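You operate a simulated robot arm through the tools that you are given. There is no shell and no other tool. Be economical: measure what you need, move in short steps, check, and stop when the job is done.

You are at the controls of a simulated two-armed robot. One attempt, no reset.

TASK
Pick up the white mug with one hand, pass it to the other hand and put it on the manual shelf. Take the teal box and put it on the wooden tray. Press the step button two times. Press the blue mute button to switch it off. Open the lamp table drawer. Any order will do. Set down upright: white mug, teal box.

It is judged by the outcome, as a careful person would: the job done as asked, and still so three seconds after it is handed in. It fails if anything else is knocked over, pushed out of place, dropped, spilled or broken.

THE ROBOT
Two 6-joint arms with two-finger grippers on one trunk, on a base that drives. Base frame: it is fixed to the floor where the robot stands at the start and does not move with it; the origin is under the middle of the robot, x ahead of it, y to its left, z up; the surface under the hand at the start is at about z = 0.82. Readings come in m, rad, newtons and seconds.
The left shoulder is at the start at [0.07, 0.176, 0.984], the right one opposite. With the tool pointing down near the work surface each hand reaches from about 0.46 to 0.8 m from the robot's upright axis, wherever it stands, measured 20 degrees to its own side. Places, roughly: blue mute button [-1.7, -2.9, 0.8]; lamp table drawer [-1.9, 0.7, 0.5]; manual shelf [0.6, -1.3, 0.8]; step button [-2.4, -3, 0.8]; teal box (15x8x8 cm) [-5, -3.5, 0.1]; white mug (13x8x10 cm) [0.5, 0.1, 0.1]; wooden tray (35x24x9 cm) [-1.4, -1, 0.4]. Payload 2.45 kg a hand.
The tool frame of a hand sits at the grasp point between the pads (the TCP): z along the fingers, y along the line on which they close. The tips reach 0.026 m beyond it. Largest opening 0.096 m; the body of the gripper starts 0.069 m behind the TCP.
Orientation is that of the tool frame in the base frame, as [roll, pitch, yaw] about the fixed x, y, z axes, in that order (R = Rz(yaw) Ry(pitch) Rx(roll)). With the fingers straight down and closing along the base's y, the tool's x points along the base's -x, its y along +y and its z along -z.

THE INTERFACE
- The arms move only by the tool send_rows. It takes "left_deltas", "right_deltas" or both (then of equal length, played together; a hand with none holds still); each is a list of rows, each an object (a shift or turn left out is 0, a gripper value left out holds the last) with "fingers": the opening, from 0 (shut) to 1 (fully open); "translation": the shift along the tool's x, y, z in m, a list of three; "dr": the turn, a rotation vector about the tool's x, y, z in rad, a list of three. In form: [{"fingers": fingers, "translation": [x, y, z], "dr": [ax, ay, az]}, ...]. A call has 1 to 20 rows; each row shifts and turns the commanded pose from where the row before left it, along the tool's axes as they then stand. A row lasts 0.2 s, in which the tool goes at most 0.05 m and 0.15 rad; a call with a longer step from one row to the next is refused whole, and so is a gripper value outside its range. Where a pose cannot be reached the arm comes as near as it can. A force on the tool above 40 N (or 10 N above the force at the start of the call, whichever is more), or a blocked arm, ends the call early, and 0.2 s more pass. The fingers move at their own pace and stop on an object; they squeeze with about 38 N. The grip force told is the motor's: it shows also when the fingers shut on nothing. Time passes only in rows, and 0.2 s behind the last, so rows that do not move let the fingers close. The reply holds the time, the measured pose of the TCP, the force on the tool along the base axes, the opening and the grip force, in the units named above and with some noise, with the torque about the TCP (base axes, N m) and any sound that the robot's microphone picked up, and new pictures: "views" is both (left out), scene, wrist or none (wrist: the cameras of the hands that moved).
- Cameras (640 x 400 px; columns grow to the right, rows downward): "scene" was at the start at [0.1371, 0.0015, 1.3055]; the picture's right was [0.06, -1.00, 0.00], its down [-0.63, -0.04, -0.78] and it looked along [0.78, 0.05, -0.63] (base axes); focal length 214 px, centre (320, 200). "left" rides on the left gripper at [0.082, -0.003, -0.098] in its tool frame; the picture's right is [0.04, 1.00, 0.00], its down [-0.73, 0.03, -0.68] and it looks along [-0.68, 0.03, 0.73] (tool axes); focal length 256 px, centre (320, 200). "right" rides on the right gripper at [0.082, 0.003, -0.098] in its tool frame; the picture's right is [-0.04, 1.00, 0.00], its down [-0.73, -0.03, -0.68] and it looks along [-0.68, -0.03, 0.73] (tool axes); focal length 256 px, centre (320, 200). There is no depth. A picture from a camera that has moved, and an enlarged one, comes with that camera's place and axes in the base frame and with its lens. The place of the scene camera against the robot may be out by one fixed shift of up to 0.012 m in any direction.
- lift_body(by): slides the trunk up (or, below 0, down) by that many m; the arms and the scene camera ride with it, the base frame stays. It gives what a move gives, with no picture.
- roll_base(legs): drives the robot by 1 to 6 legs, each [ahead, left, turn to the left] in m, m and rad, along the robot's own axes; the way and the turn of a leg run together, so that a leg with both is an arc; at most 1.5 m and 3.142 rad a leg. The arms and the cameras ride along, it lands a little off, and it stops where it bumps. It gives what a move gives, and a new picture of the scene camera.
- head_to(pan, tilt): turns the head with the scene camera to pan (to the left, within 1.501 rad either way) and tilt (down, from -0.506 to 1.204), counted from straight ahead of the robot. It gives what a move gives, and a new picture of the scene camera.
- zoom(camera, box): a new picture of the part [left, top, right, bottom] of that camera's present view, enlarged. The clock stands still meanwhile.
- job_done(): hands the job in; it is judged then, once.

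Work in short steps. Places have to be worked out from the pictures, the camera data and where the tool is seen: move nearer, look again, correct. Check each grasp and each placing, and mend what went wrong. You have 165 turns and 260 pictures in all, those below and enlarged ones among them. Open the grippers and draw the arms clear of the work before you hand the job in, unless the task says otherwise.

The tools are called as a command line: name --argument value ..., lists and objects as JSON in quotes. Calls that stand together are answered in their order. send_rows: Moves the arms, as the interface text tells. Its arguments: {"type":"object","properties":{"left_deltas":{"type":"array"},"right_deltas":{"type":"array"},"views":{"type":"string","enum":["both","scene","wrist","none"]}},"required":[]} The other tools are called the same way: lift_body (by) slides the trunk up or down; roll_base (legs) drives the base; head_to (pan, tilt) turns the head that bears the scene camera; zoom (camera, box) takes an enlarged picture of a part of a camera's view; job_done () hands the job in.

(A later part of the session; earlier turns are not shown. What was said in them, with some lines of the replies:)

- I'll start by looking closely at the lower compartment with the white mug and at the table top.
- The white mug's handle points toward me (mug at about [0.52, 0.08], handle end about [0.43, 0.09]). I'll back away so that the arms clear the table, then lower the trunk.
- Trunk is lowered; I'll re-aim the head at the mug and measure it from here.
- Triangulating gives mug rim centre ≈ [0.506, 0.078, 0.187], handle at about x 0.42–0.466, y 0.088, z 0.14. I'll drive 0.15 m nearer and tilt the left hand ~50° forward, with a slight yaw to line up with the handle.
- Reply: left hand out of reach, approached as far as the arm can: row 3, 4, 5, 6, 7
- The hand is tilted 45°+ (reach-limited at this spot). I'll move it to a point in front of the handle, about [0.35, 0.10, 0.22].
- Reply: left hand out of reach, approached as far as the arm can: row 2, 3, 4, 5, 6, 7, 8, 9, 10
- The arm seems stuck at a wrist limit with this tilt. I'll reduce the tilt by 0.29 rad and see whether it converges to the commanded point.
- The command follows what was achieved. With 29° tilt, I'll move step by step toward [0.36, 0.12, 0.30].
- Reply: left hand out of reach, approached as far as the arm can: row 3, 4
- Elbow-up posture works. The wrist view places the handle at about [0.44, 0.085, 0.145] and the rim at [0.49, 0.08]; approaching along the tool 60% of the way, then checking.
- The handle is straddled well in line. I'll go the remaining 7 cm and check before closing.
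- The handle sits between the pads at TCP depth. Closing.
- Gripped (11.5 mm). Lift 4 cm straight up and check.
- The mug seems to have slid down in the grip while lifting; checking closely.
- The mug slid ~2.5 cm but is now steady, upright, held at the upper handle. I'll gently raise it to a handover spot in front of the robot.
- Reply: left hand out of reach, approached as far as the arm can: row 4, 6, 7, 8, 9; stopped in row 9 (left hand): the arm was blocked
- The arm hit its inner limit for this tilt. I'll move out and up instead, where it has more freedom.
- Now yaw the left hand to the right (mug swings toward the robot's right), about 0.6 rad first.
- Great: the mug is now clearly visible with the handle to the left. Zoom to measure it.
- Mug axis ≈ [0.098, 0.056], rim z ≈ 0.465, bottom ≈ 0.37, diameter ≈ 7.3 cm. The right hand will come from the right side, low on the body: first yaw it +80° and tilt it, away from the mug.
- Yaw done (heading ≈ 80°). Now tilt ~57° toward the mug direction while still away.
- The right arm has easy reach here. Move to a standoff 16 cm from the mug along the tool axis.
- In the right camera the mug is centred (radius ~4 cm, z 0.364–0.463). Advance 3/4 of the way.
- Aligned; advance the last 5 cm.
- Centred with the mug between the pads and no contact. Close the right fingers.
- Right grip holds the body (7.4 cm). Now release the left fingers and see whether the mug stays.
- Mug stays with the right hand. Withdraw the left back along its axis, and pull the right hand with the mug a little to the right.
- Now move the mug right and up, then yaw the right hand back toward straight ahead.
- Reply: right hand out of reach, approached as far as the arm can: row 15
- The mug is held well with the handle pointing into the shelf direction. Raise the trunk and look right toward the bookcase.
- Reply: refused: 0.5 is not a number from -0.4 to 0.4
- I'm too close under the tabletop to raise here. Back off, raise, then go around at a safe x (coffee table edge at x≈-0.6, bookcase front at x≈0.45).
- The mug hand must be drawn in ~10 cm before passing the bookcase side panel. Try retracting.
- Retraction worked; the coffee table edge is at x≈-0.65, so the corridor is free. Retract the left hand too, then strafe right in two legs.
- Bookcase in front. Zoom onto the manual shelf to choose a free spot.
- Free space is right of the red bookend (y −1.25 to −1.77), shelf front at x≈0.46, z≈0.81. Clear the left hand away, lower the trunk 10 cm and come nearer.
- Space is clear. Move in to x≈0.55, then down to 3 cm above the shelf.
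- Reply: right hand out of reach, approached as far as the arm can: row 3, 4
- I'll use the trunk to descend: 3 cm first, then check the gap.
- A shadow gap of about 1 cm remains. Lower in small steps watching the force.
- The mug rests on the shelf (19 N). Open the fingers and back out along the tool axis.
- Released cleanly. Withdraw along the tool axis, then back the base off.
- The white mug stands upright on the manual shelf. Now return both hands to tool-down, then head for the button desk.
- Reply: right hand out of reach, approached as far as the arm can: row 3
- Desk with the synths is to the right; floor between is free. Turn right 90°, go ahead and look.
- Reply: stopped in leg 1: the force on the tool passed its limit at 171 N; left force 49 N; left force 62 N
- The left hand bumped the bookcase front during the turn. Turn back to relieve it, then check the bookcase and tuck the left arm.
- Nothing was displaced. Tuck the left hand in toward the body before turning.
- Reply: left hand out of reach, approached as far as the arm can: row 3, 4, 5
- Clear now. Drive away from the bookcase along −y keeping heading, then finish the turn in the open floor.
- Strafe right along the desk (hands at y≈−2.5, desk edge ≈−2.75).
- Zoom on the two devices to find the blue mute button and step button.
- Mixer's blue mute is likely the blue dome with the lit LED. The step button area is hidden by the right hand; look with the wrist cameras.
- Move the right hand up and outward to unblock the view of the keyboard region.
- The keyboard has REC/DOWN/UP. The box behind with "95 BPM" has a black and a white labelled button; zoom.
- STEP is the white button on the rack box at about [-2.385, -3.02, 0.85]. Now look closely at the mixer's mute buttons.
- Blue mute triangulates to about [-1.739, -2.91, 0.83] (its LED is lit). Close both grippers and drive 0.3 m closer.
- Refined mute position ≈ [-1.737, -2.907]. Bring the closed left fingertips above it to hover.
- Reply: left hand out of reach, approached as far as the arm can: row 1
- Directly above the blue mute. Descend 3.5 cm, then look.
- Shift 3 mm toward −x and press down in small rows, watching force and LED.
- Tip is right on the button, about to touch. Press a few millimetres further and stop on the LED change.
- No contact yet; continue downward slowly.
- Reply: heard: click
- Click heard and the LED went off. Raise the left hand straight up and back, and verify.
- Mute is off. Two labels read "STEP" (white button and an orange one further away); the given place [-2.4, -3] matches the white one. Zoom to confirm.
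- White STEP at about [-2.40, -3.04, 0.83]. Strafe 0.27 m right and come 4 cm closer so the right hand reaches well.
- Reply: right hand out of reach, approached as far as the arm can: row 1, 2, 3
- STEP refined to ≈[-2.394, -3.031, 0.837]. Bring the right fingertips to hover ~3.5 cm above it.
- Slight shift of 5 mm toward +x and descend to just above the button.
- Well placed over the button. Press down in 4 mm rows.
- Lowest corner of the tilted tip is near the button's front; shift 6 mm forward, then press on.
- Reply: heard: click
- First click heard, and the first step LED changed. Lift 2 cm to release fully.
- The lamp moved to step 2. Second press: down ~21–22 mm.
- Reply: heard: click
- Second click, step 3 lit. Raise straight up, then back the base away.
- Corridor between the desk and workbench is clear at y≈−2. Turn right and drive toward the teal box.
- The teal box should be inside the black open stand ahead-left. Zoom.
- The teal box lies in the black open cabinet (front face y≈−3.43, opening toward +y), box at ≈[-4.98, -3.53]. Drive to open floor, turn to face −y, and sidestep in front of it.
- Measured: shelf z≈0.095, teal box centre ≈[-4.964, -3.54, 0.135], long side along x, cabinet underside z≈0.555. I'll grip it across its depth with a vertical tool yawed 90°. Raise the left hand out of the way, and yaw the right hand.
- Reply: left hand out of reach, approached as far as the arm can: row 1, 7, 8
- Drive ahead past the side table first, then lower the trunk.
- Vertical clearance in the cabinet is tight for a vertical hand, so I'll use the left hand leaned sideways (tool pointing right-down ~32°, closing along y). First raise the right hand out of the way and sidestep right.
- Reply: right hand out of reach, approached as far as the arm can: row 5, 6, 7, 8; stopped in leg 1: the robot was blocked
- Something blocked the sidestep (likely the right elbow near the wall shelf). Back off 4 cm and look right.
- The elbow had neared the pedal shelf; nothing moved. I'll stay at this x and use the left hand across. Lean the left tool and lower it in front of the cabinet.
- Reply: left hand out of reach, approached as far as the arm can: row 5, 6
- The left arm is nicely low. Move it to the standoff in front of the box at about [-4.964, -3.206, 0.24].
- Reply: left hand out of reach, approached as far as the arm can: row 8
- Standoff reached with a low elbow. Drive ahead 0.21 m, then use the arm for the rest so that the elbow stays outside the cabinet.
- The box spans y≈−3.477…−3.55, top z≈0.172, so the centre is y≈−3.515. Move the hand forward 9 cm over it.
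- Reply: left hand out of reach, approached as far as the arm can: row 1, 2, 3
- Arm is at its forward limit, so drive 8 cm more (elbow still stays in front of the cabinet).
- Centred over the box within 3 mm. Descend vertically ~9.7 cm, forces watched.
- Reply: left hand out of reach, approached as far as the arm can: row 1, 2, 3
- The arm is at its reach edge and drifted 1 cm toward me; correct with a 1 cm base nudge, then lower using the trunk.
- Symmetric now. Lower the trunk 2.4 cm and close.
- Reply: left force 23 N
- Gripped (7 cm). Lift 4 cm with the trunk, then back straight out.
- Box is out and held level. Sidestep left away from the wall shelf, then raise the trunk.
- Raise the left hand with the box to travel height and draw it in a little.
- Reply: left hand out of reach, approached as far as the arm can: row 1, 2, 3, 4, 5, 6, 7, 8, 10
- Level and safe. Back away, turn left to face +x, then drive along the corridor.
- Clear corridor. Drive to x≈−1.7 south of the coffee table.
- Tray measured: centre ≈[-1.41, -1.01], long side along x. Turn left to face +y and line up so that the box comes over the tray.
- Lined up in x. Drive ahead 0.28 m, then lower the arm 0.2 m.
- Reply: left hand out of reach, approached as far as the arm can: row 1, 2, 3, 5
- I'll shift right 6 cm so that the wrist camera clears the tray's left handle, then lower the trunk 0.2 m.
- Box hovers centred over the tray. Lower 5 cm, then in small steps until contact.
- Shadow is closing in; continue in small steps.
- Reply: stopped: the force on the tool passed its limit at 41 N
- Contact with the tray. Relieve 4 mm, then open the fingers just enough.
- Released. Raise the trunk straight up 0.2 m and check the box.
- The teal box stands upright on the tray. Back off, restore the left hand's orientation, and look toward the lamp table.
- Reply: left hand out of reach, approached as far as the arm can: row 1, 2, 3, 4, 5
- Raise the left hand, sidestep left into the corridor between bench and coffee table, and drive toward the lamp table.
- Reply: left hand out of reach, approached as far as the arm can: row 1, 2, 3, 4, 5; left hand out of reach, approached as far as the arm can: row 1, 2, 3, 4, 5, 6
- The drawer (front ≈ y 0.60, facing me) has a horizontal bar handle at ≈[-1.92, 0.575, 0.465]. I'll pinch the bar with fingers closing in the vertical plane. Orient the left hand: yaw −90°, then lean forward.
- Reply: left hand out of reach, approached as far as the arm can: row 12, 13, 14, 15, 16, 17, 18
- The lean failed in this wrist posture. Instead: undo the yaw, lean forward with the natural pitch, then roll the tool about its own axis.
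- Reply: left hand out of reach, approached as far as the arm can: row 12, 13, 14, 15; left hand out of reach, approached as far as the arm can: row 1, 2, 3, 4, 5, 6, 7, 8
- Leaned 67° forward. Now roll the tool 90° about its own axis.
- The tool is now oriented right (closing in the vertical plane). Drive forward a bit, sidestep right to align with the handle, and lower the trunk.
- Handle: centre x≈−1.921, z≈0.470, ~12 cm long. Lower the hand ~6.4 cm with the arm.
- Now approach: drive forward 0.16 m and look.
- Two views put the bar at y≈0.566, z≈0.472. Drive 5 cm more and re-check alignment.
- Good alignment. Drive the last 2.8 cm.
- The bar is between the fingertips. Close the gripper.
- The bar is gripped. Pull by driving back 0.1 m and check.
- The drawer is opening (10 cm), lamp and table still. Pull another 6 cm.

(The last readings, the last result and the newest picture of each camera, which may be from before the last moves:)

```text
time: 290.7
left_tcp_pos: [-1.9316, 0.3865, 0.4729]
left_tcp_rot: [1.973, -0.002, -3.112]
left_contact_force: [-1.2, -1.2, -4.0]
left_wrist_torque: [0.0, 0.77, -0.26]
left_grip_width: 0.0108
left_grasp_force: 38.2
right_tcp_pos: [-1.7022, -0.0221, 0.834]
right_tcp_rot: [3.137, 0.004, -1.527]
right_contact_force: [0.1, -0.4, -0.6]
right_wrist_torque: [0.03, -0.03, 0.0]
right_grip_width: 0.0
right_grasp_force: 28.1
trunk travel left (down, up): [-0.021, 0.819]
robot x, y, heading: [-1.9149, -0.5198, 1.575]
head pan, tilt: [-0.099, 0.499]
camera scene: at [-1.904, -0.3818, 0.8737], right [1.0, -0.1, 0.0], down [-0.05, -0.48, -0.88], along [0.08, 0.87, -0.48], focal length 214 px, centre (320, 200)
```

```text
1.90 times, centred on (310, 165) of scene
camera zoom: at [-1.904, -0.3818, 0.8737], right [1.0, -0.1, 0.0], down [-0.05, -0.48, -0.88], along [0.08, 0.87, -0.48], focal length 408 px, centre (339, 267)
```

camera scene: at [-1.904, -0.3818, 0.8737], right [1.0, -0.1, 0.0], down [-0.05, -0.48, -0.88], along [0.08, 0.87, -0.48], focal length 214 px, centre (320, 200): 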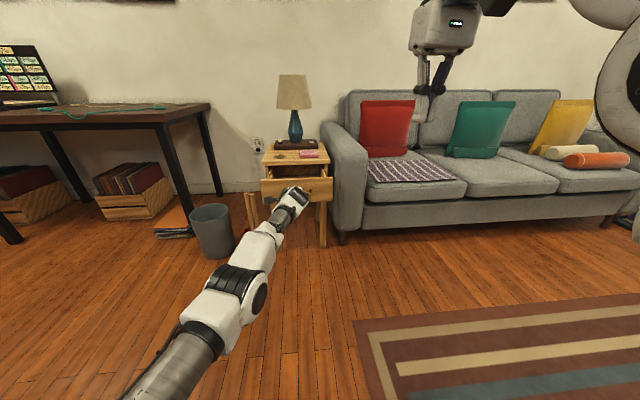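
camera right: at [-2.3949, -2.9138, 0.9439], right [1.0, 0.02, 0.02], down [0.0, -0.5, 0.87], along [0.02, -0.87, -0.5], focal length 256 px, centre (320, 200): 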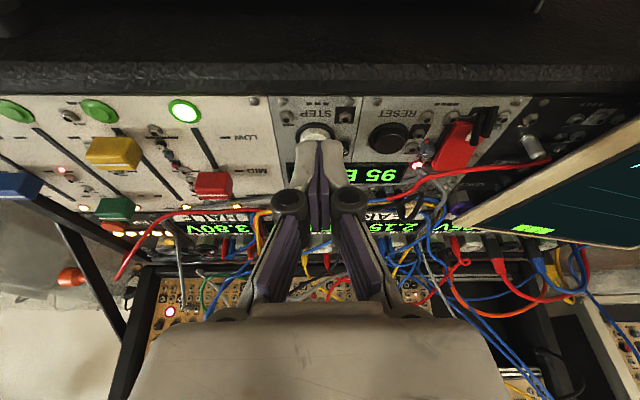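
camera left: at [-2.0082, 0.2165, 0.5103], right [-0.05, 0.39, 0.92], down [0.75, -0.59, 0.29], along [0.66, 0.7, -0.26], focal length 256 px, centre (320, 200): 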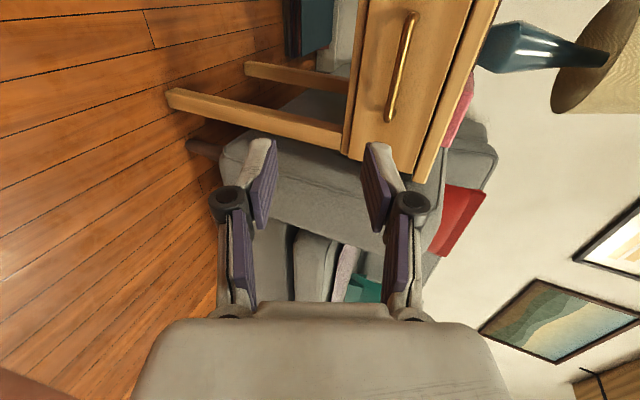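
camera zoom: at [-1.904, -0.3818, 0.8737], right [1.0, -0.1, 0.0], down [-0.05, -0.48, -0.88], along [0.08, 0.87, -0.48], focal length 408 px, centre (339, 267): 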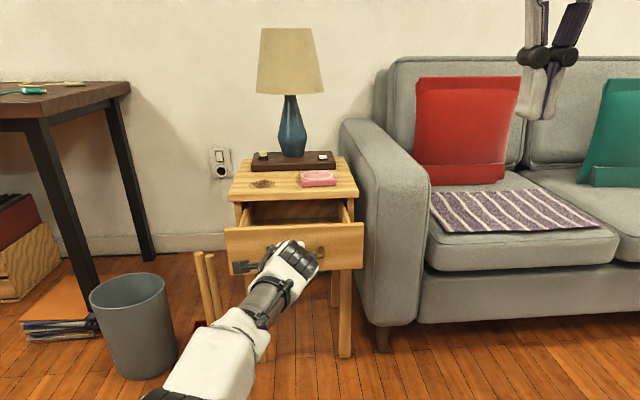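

Drawer open ~16.5 cm. Release the handle and withdraw along the tool axis.

send_rows --left_deltas '[{"fingers": 0.5}, {}, {}, {"translation": [0, 0, -0.02]}, {"translation": [0, 0, -0.03]}, {}]' --views "none"

zoom --camera "left" --box '[0, 0, 640, 400]'

```text
time: 292.1
left_tcp_pos: [-1.9159, 0.3786, 0.4947]
left_tcp_rot: [1.973, -0.003, -3.111]
left_contact_force: [-0.8, -0.2, -1.0]
left_wrist_torque: [0.0, 0.0, -0.02]
left_grip_width: 0.0483
left_grasp_force: 0.0
left hand out of reach, approached as far as the arm can: row 4, 5
right_tcp_pos: [-1.7007, -0.023, 0.8342]
right_tcp_rot: [3.137, 0.007, -1.527]
right_contact_force: [-0.3, 0.7, -0.5]
right_wrist_torque: [-0.01, 0.03, -0.01]
right_grip_width: 0.0
right_grasp_force: 28.7
trunk travel left (down, up): [-0.021, 0.819]
robot x, y, heading: [-1.9125, -0.5205, 1.574]
head pan, tilt: [-0.099, 0.499]
```

```text
1.00 times, centred on (320, 200) of left (not enlarged: the box is as wide or as high as the picture)
camera zoom: at [-1.9948, 0.2841, 0.5317], right [-0.05, 0.39, 0.92], down [0.75, -0.59, 0.29], along [0.66, 0.71, -0.26], focal length 256 px, centre (320, 200)
```

zoom: 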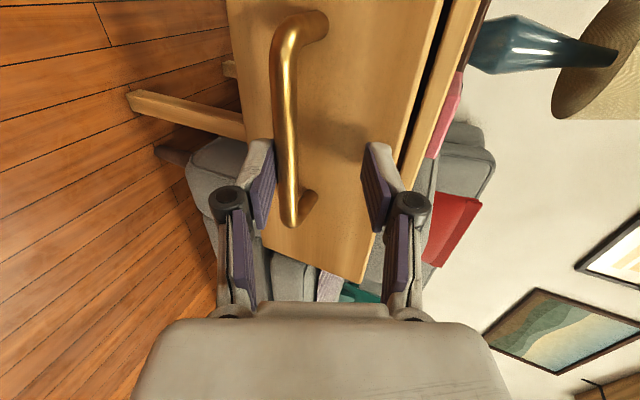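

Free. Back straight away and verify the drawer stays open.

roll_base --legs '[[-0.12, 0, 0]]'

zoom --camera "scene" --box '[220, 60, 380, 260]'

```text
time: 293.4
left_tcp_pos: [-1.9151, 0.2576, 0.4954]
left_tcp_rot: [1.974, -0.003, -3.109]
left_contact_force: [0.1, -0.6, -0.2]
left_wrist_torque: [0.01, -0.01, 0.01]
left_grip_width: 0.0481
left_grasp_force: 0.1
right_tcp_pos: [-1.7006, -0.1436, 0.8348]
right_tcp_rot: [3.135, 0.008, -1.528]
right_contact_force: [-0.7, 1.0, -0.1]
right_wrist_torque: [-0.01, 0.02, 0.02]
right_grip_width: 0.0
right_grasp_force: 28.8
trunk travel left (down, up): [-0.021, 0.819]
robot x, y, heading: [-1.9099, -0.6409, 1.58]
head pan, tilt: [-0.099, 0.499]
camera scene: at [-1.9037, -0.5036, 0.8739], right [1.0, -0.1, 0.0], down [-0.05, -0.48, -0.88], along [0.08, 0.87, -0.48], focal length 214 px, centre (320, 200)
```

scene: 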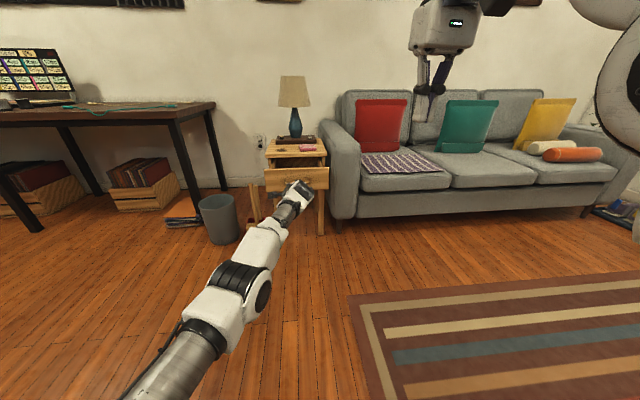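

```text
2.00 times, centred on (300, 160) of scene
camera zoom: at [-1.9037, -0.5036, 0.8739], right [1.0, -0.1, 0.0], down [-0.05, -0.48, -0.88], along [0.08, 0.87, -0.48], focal length 429 px, centre (360, 280)
```

zoom: 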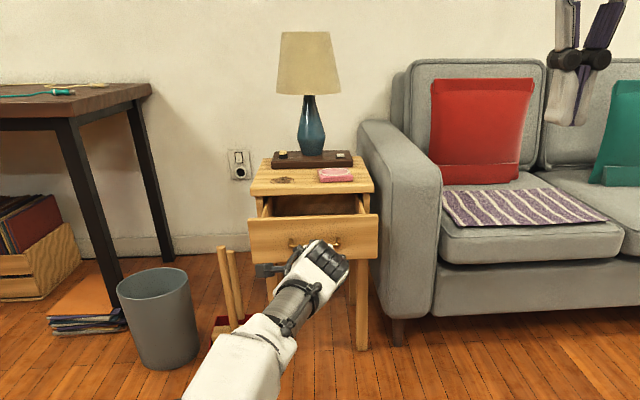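

The drawer stays open. Open both grippers, sidestep clear, and take a final look at the tray and the shelf.

send_rows --right_deltas '[{"fingers": 1}, {}, {}]' --left_deltas '[{"fingers": 1}, {}, {}]' --views "none"

roll_base --legs '[[0, 0.12, 0]]'

lift_body --by 0.35

head_to --pan -1.5 --tilt 0.5

```text
time: 294.2
left_tcp_pos: [-1.9151, 0.258, 0.4947]
left_tcp_rot: [1.974, -0.002, -3.111]
left_contact_force: [0.6, 0.1, 0.4]
left_wrist_torque: [0.01, 0.01, -0.03]
left_grip_width: 0.0959
left_grasp_force: 0.1
right_tcp_pos: [-1.7001, -0.1436, 0.8356]
right_tcp_rot: [3.137, 0.007, -1.527]
right_contact_force: [-1.1, -0.2, -0.7]
right_wrist_torque: [-0.01, 0.03, -0.04]
right_grip_width: 0.096
right_grasp_force: 0.1
trunk travel left (down, up): [-0.021, 0.819]
robot x, y, heading: [-1.9145, -0.6387, 1.576]
head pan, tilt: [-0.099, 0.499]
```

```text
time: 295.4
left_tcp_pos: [-2.0362, 0.2583, 0.4963]
left_tcp_rot: [1.974, -0.001, -3.111]
left_contact_force: [0.6, 0.4, 0.5]
left_wrist_torque: [-0.01, -0.03, -0.04]
left_grip_width: 0.0959
left_grasp_force: 0.1
right_tcp_pos: [-1.8215, -0.1438, 0.8346]
right_tcp_rot: [3.137, 0.007, -1.526]
right_contact_force: [0.3, -0.6, -0.4]
right_wrist_torque: [-0.03, -0.01, 0.0]
right_grip_width: 0.0962
right_grasp_force: 0.1
trunk travel left (down, up): [-0.021, 0.819]
robot x, y, heading: [-2.0352, -0.6394, 1.576]
head pan, tilt: [-0.099, 0.499]
camera scene: at [-2.0241, -0.5038, 0.8738], right [1.0, -0.1, 0.0], down [-0.05, -0.48, -0.88], along [0.08, 0.87, -0.48], focal length 214 px, centre (320, 200)
```

scene: 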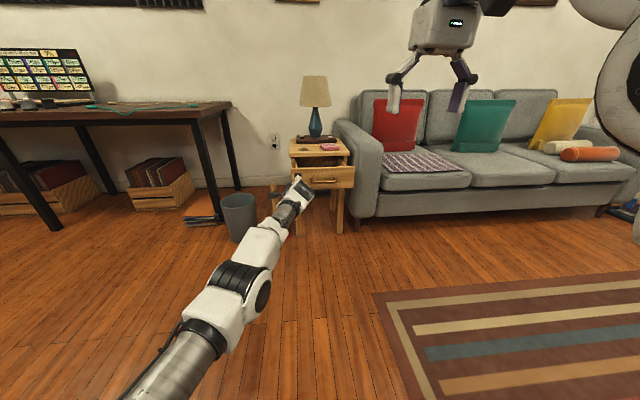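

```text
time: 298.8
left_tcp_pos: [-2.0359, 0.2581, 0.8456]
left_tcp_rot: [1.975, -0.002, -3.11]
left_contact_force: [-0.8, -0.6, -0.1]
left_wrist_torque: [-0.01, 0.0, -0.01]
left_grip_width: 0.0962
left_grasp_force: 0.1
right_tcp_pos: [-1.8217, -0.1443, 1.1848]
right_tcp_rot: [3.136, 0.007, -1.525]
right_contact_force: [0.2, 0.4, -0.2]
right_wrist_torque: [-0.08, -0.03, 0.01]
right_grip_width: 0.0961
right_grasp_force: 0.0
trunk travel left (down, up): [-0.371, 0.469]
robot x, y, heading: [-2.0314, -0.6427, 1.573]
head pan, tilt: [-0.099, 0.499]
```

```text
time: 300.4
left_tcp_pos: [-2.0361, 0.2565, 0.8464]
left_tcp_rot: [1.974, -0.001, -3.111]
left_contact_force: [0.6, 0.0, -0.4]
left_wrist_torque: [-0.01, -0.01, -0.01]
left_grip_width: 0.0961
left_grasp_force: 0.1
right_tcp_pos: [-1.8219, -0.1444, 1.1848]
right_tcp_rot: [3.136, 0.007, -1.524]
right_contact_force: [0.5, 0.1, 0.2]
right_wrist_torque: [0.01, -0.03, -0.02]
right_grip_width: 0.0961
right_grasp_force: 0.1
trunk travel left (down, up): [-0.371, 0.469]
robot x, y, heading: [-2.0363, -0.6381, 1.574]
head pan, tilt: [-1.499, 0.499]
camera scene: at [-1.9421, -0.5874, 1.2238], right [0.08, -1.0, 0.0], down [-0.48, -0.04, -0.88], along [0.88, 0.07, -0.48], focal length 214 px, centre (320, 200)
```

scene: 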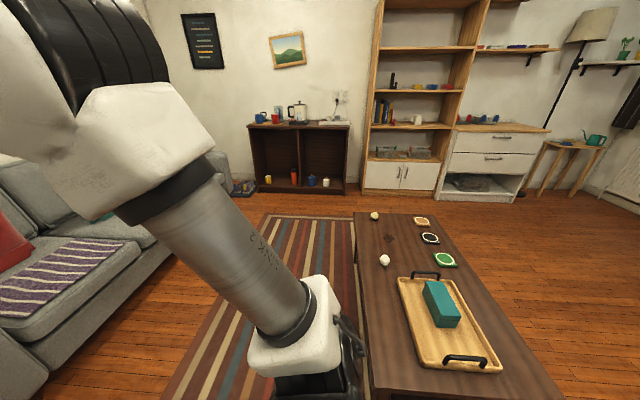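

Everything checks out: the mug is on the manual shelf, the box is on the tray, the drawer is open, the grippers are open and the arms are clear. Handing in.

job_done

```text
The job is handed in.
```

I finished all five tasks and handed the job in. One mishap: the left hand bumped the bookcase front (171 N) during a turn; nothing looked out of place afterwards.

- **White mug:** I picked it up with the left hand, passed it to the right, and it stands upright on the manual shelf.
- **Teal box:** it sits upright on the wooden tray.
- **Step button:** I pressed it twice, with two clicks, and the lamp moved to step 3. Another button nearby is also labelled STEP; I used the white one, which matches the given place.
- **Blue mute:** I pressed it once and its light went off.
- **Lamp table drawer:** it is open about 16 cm.
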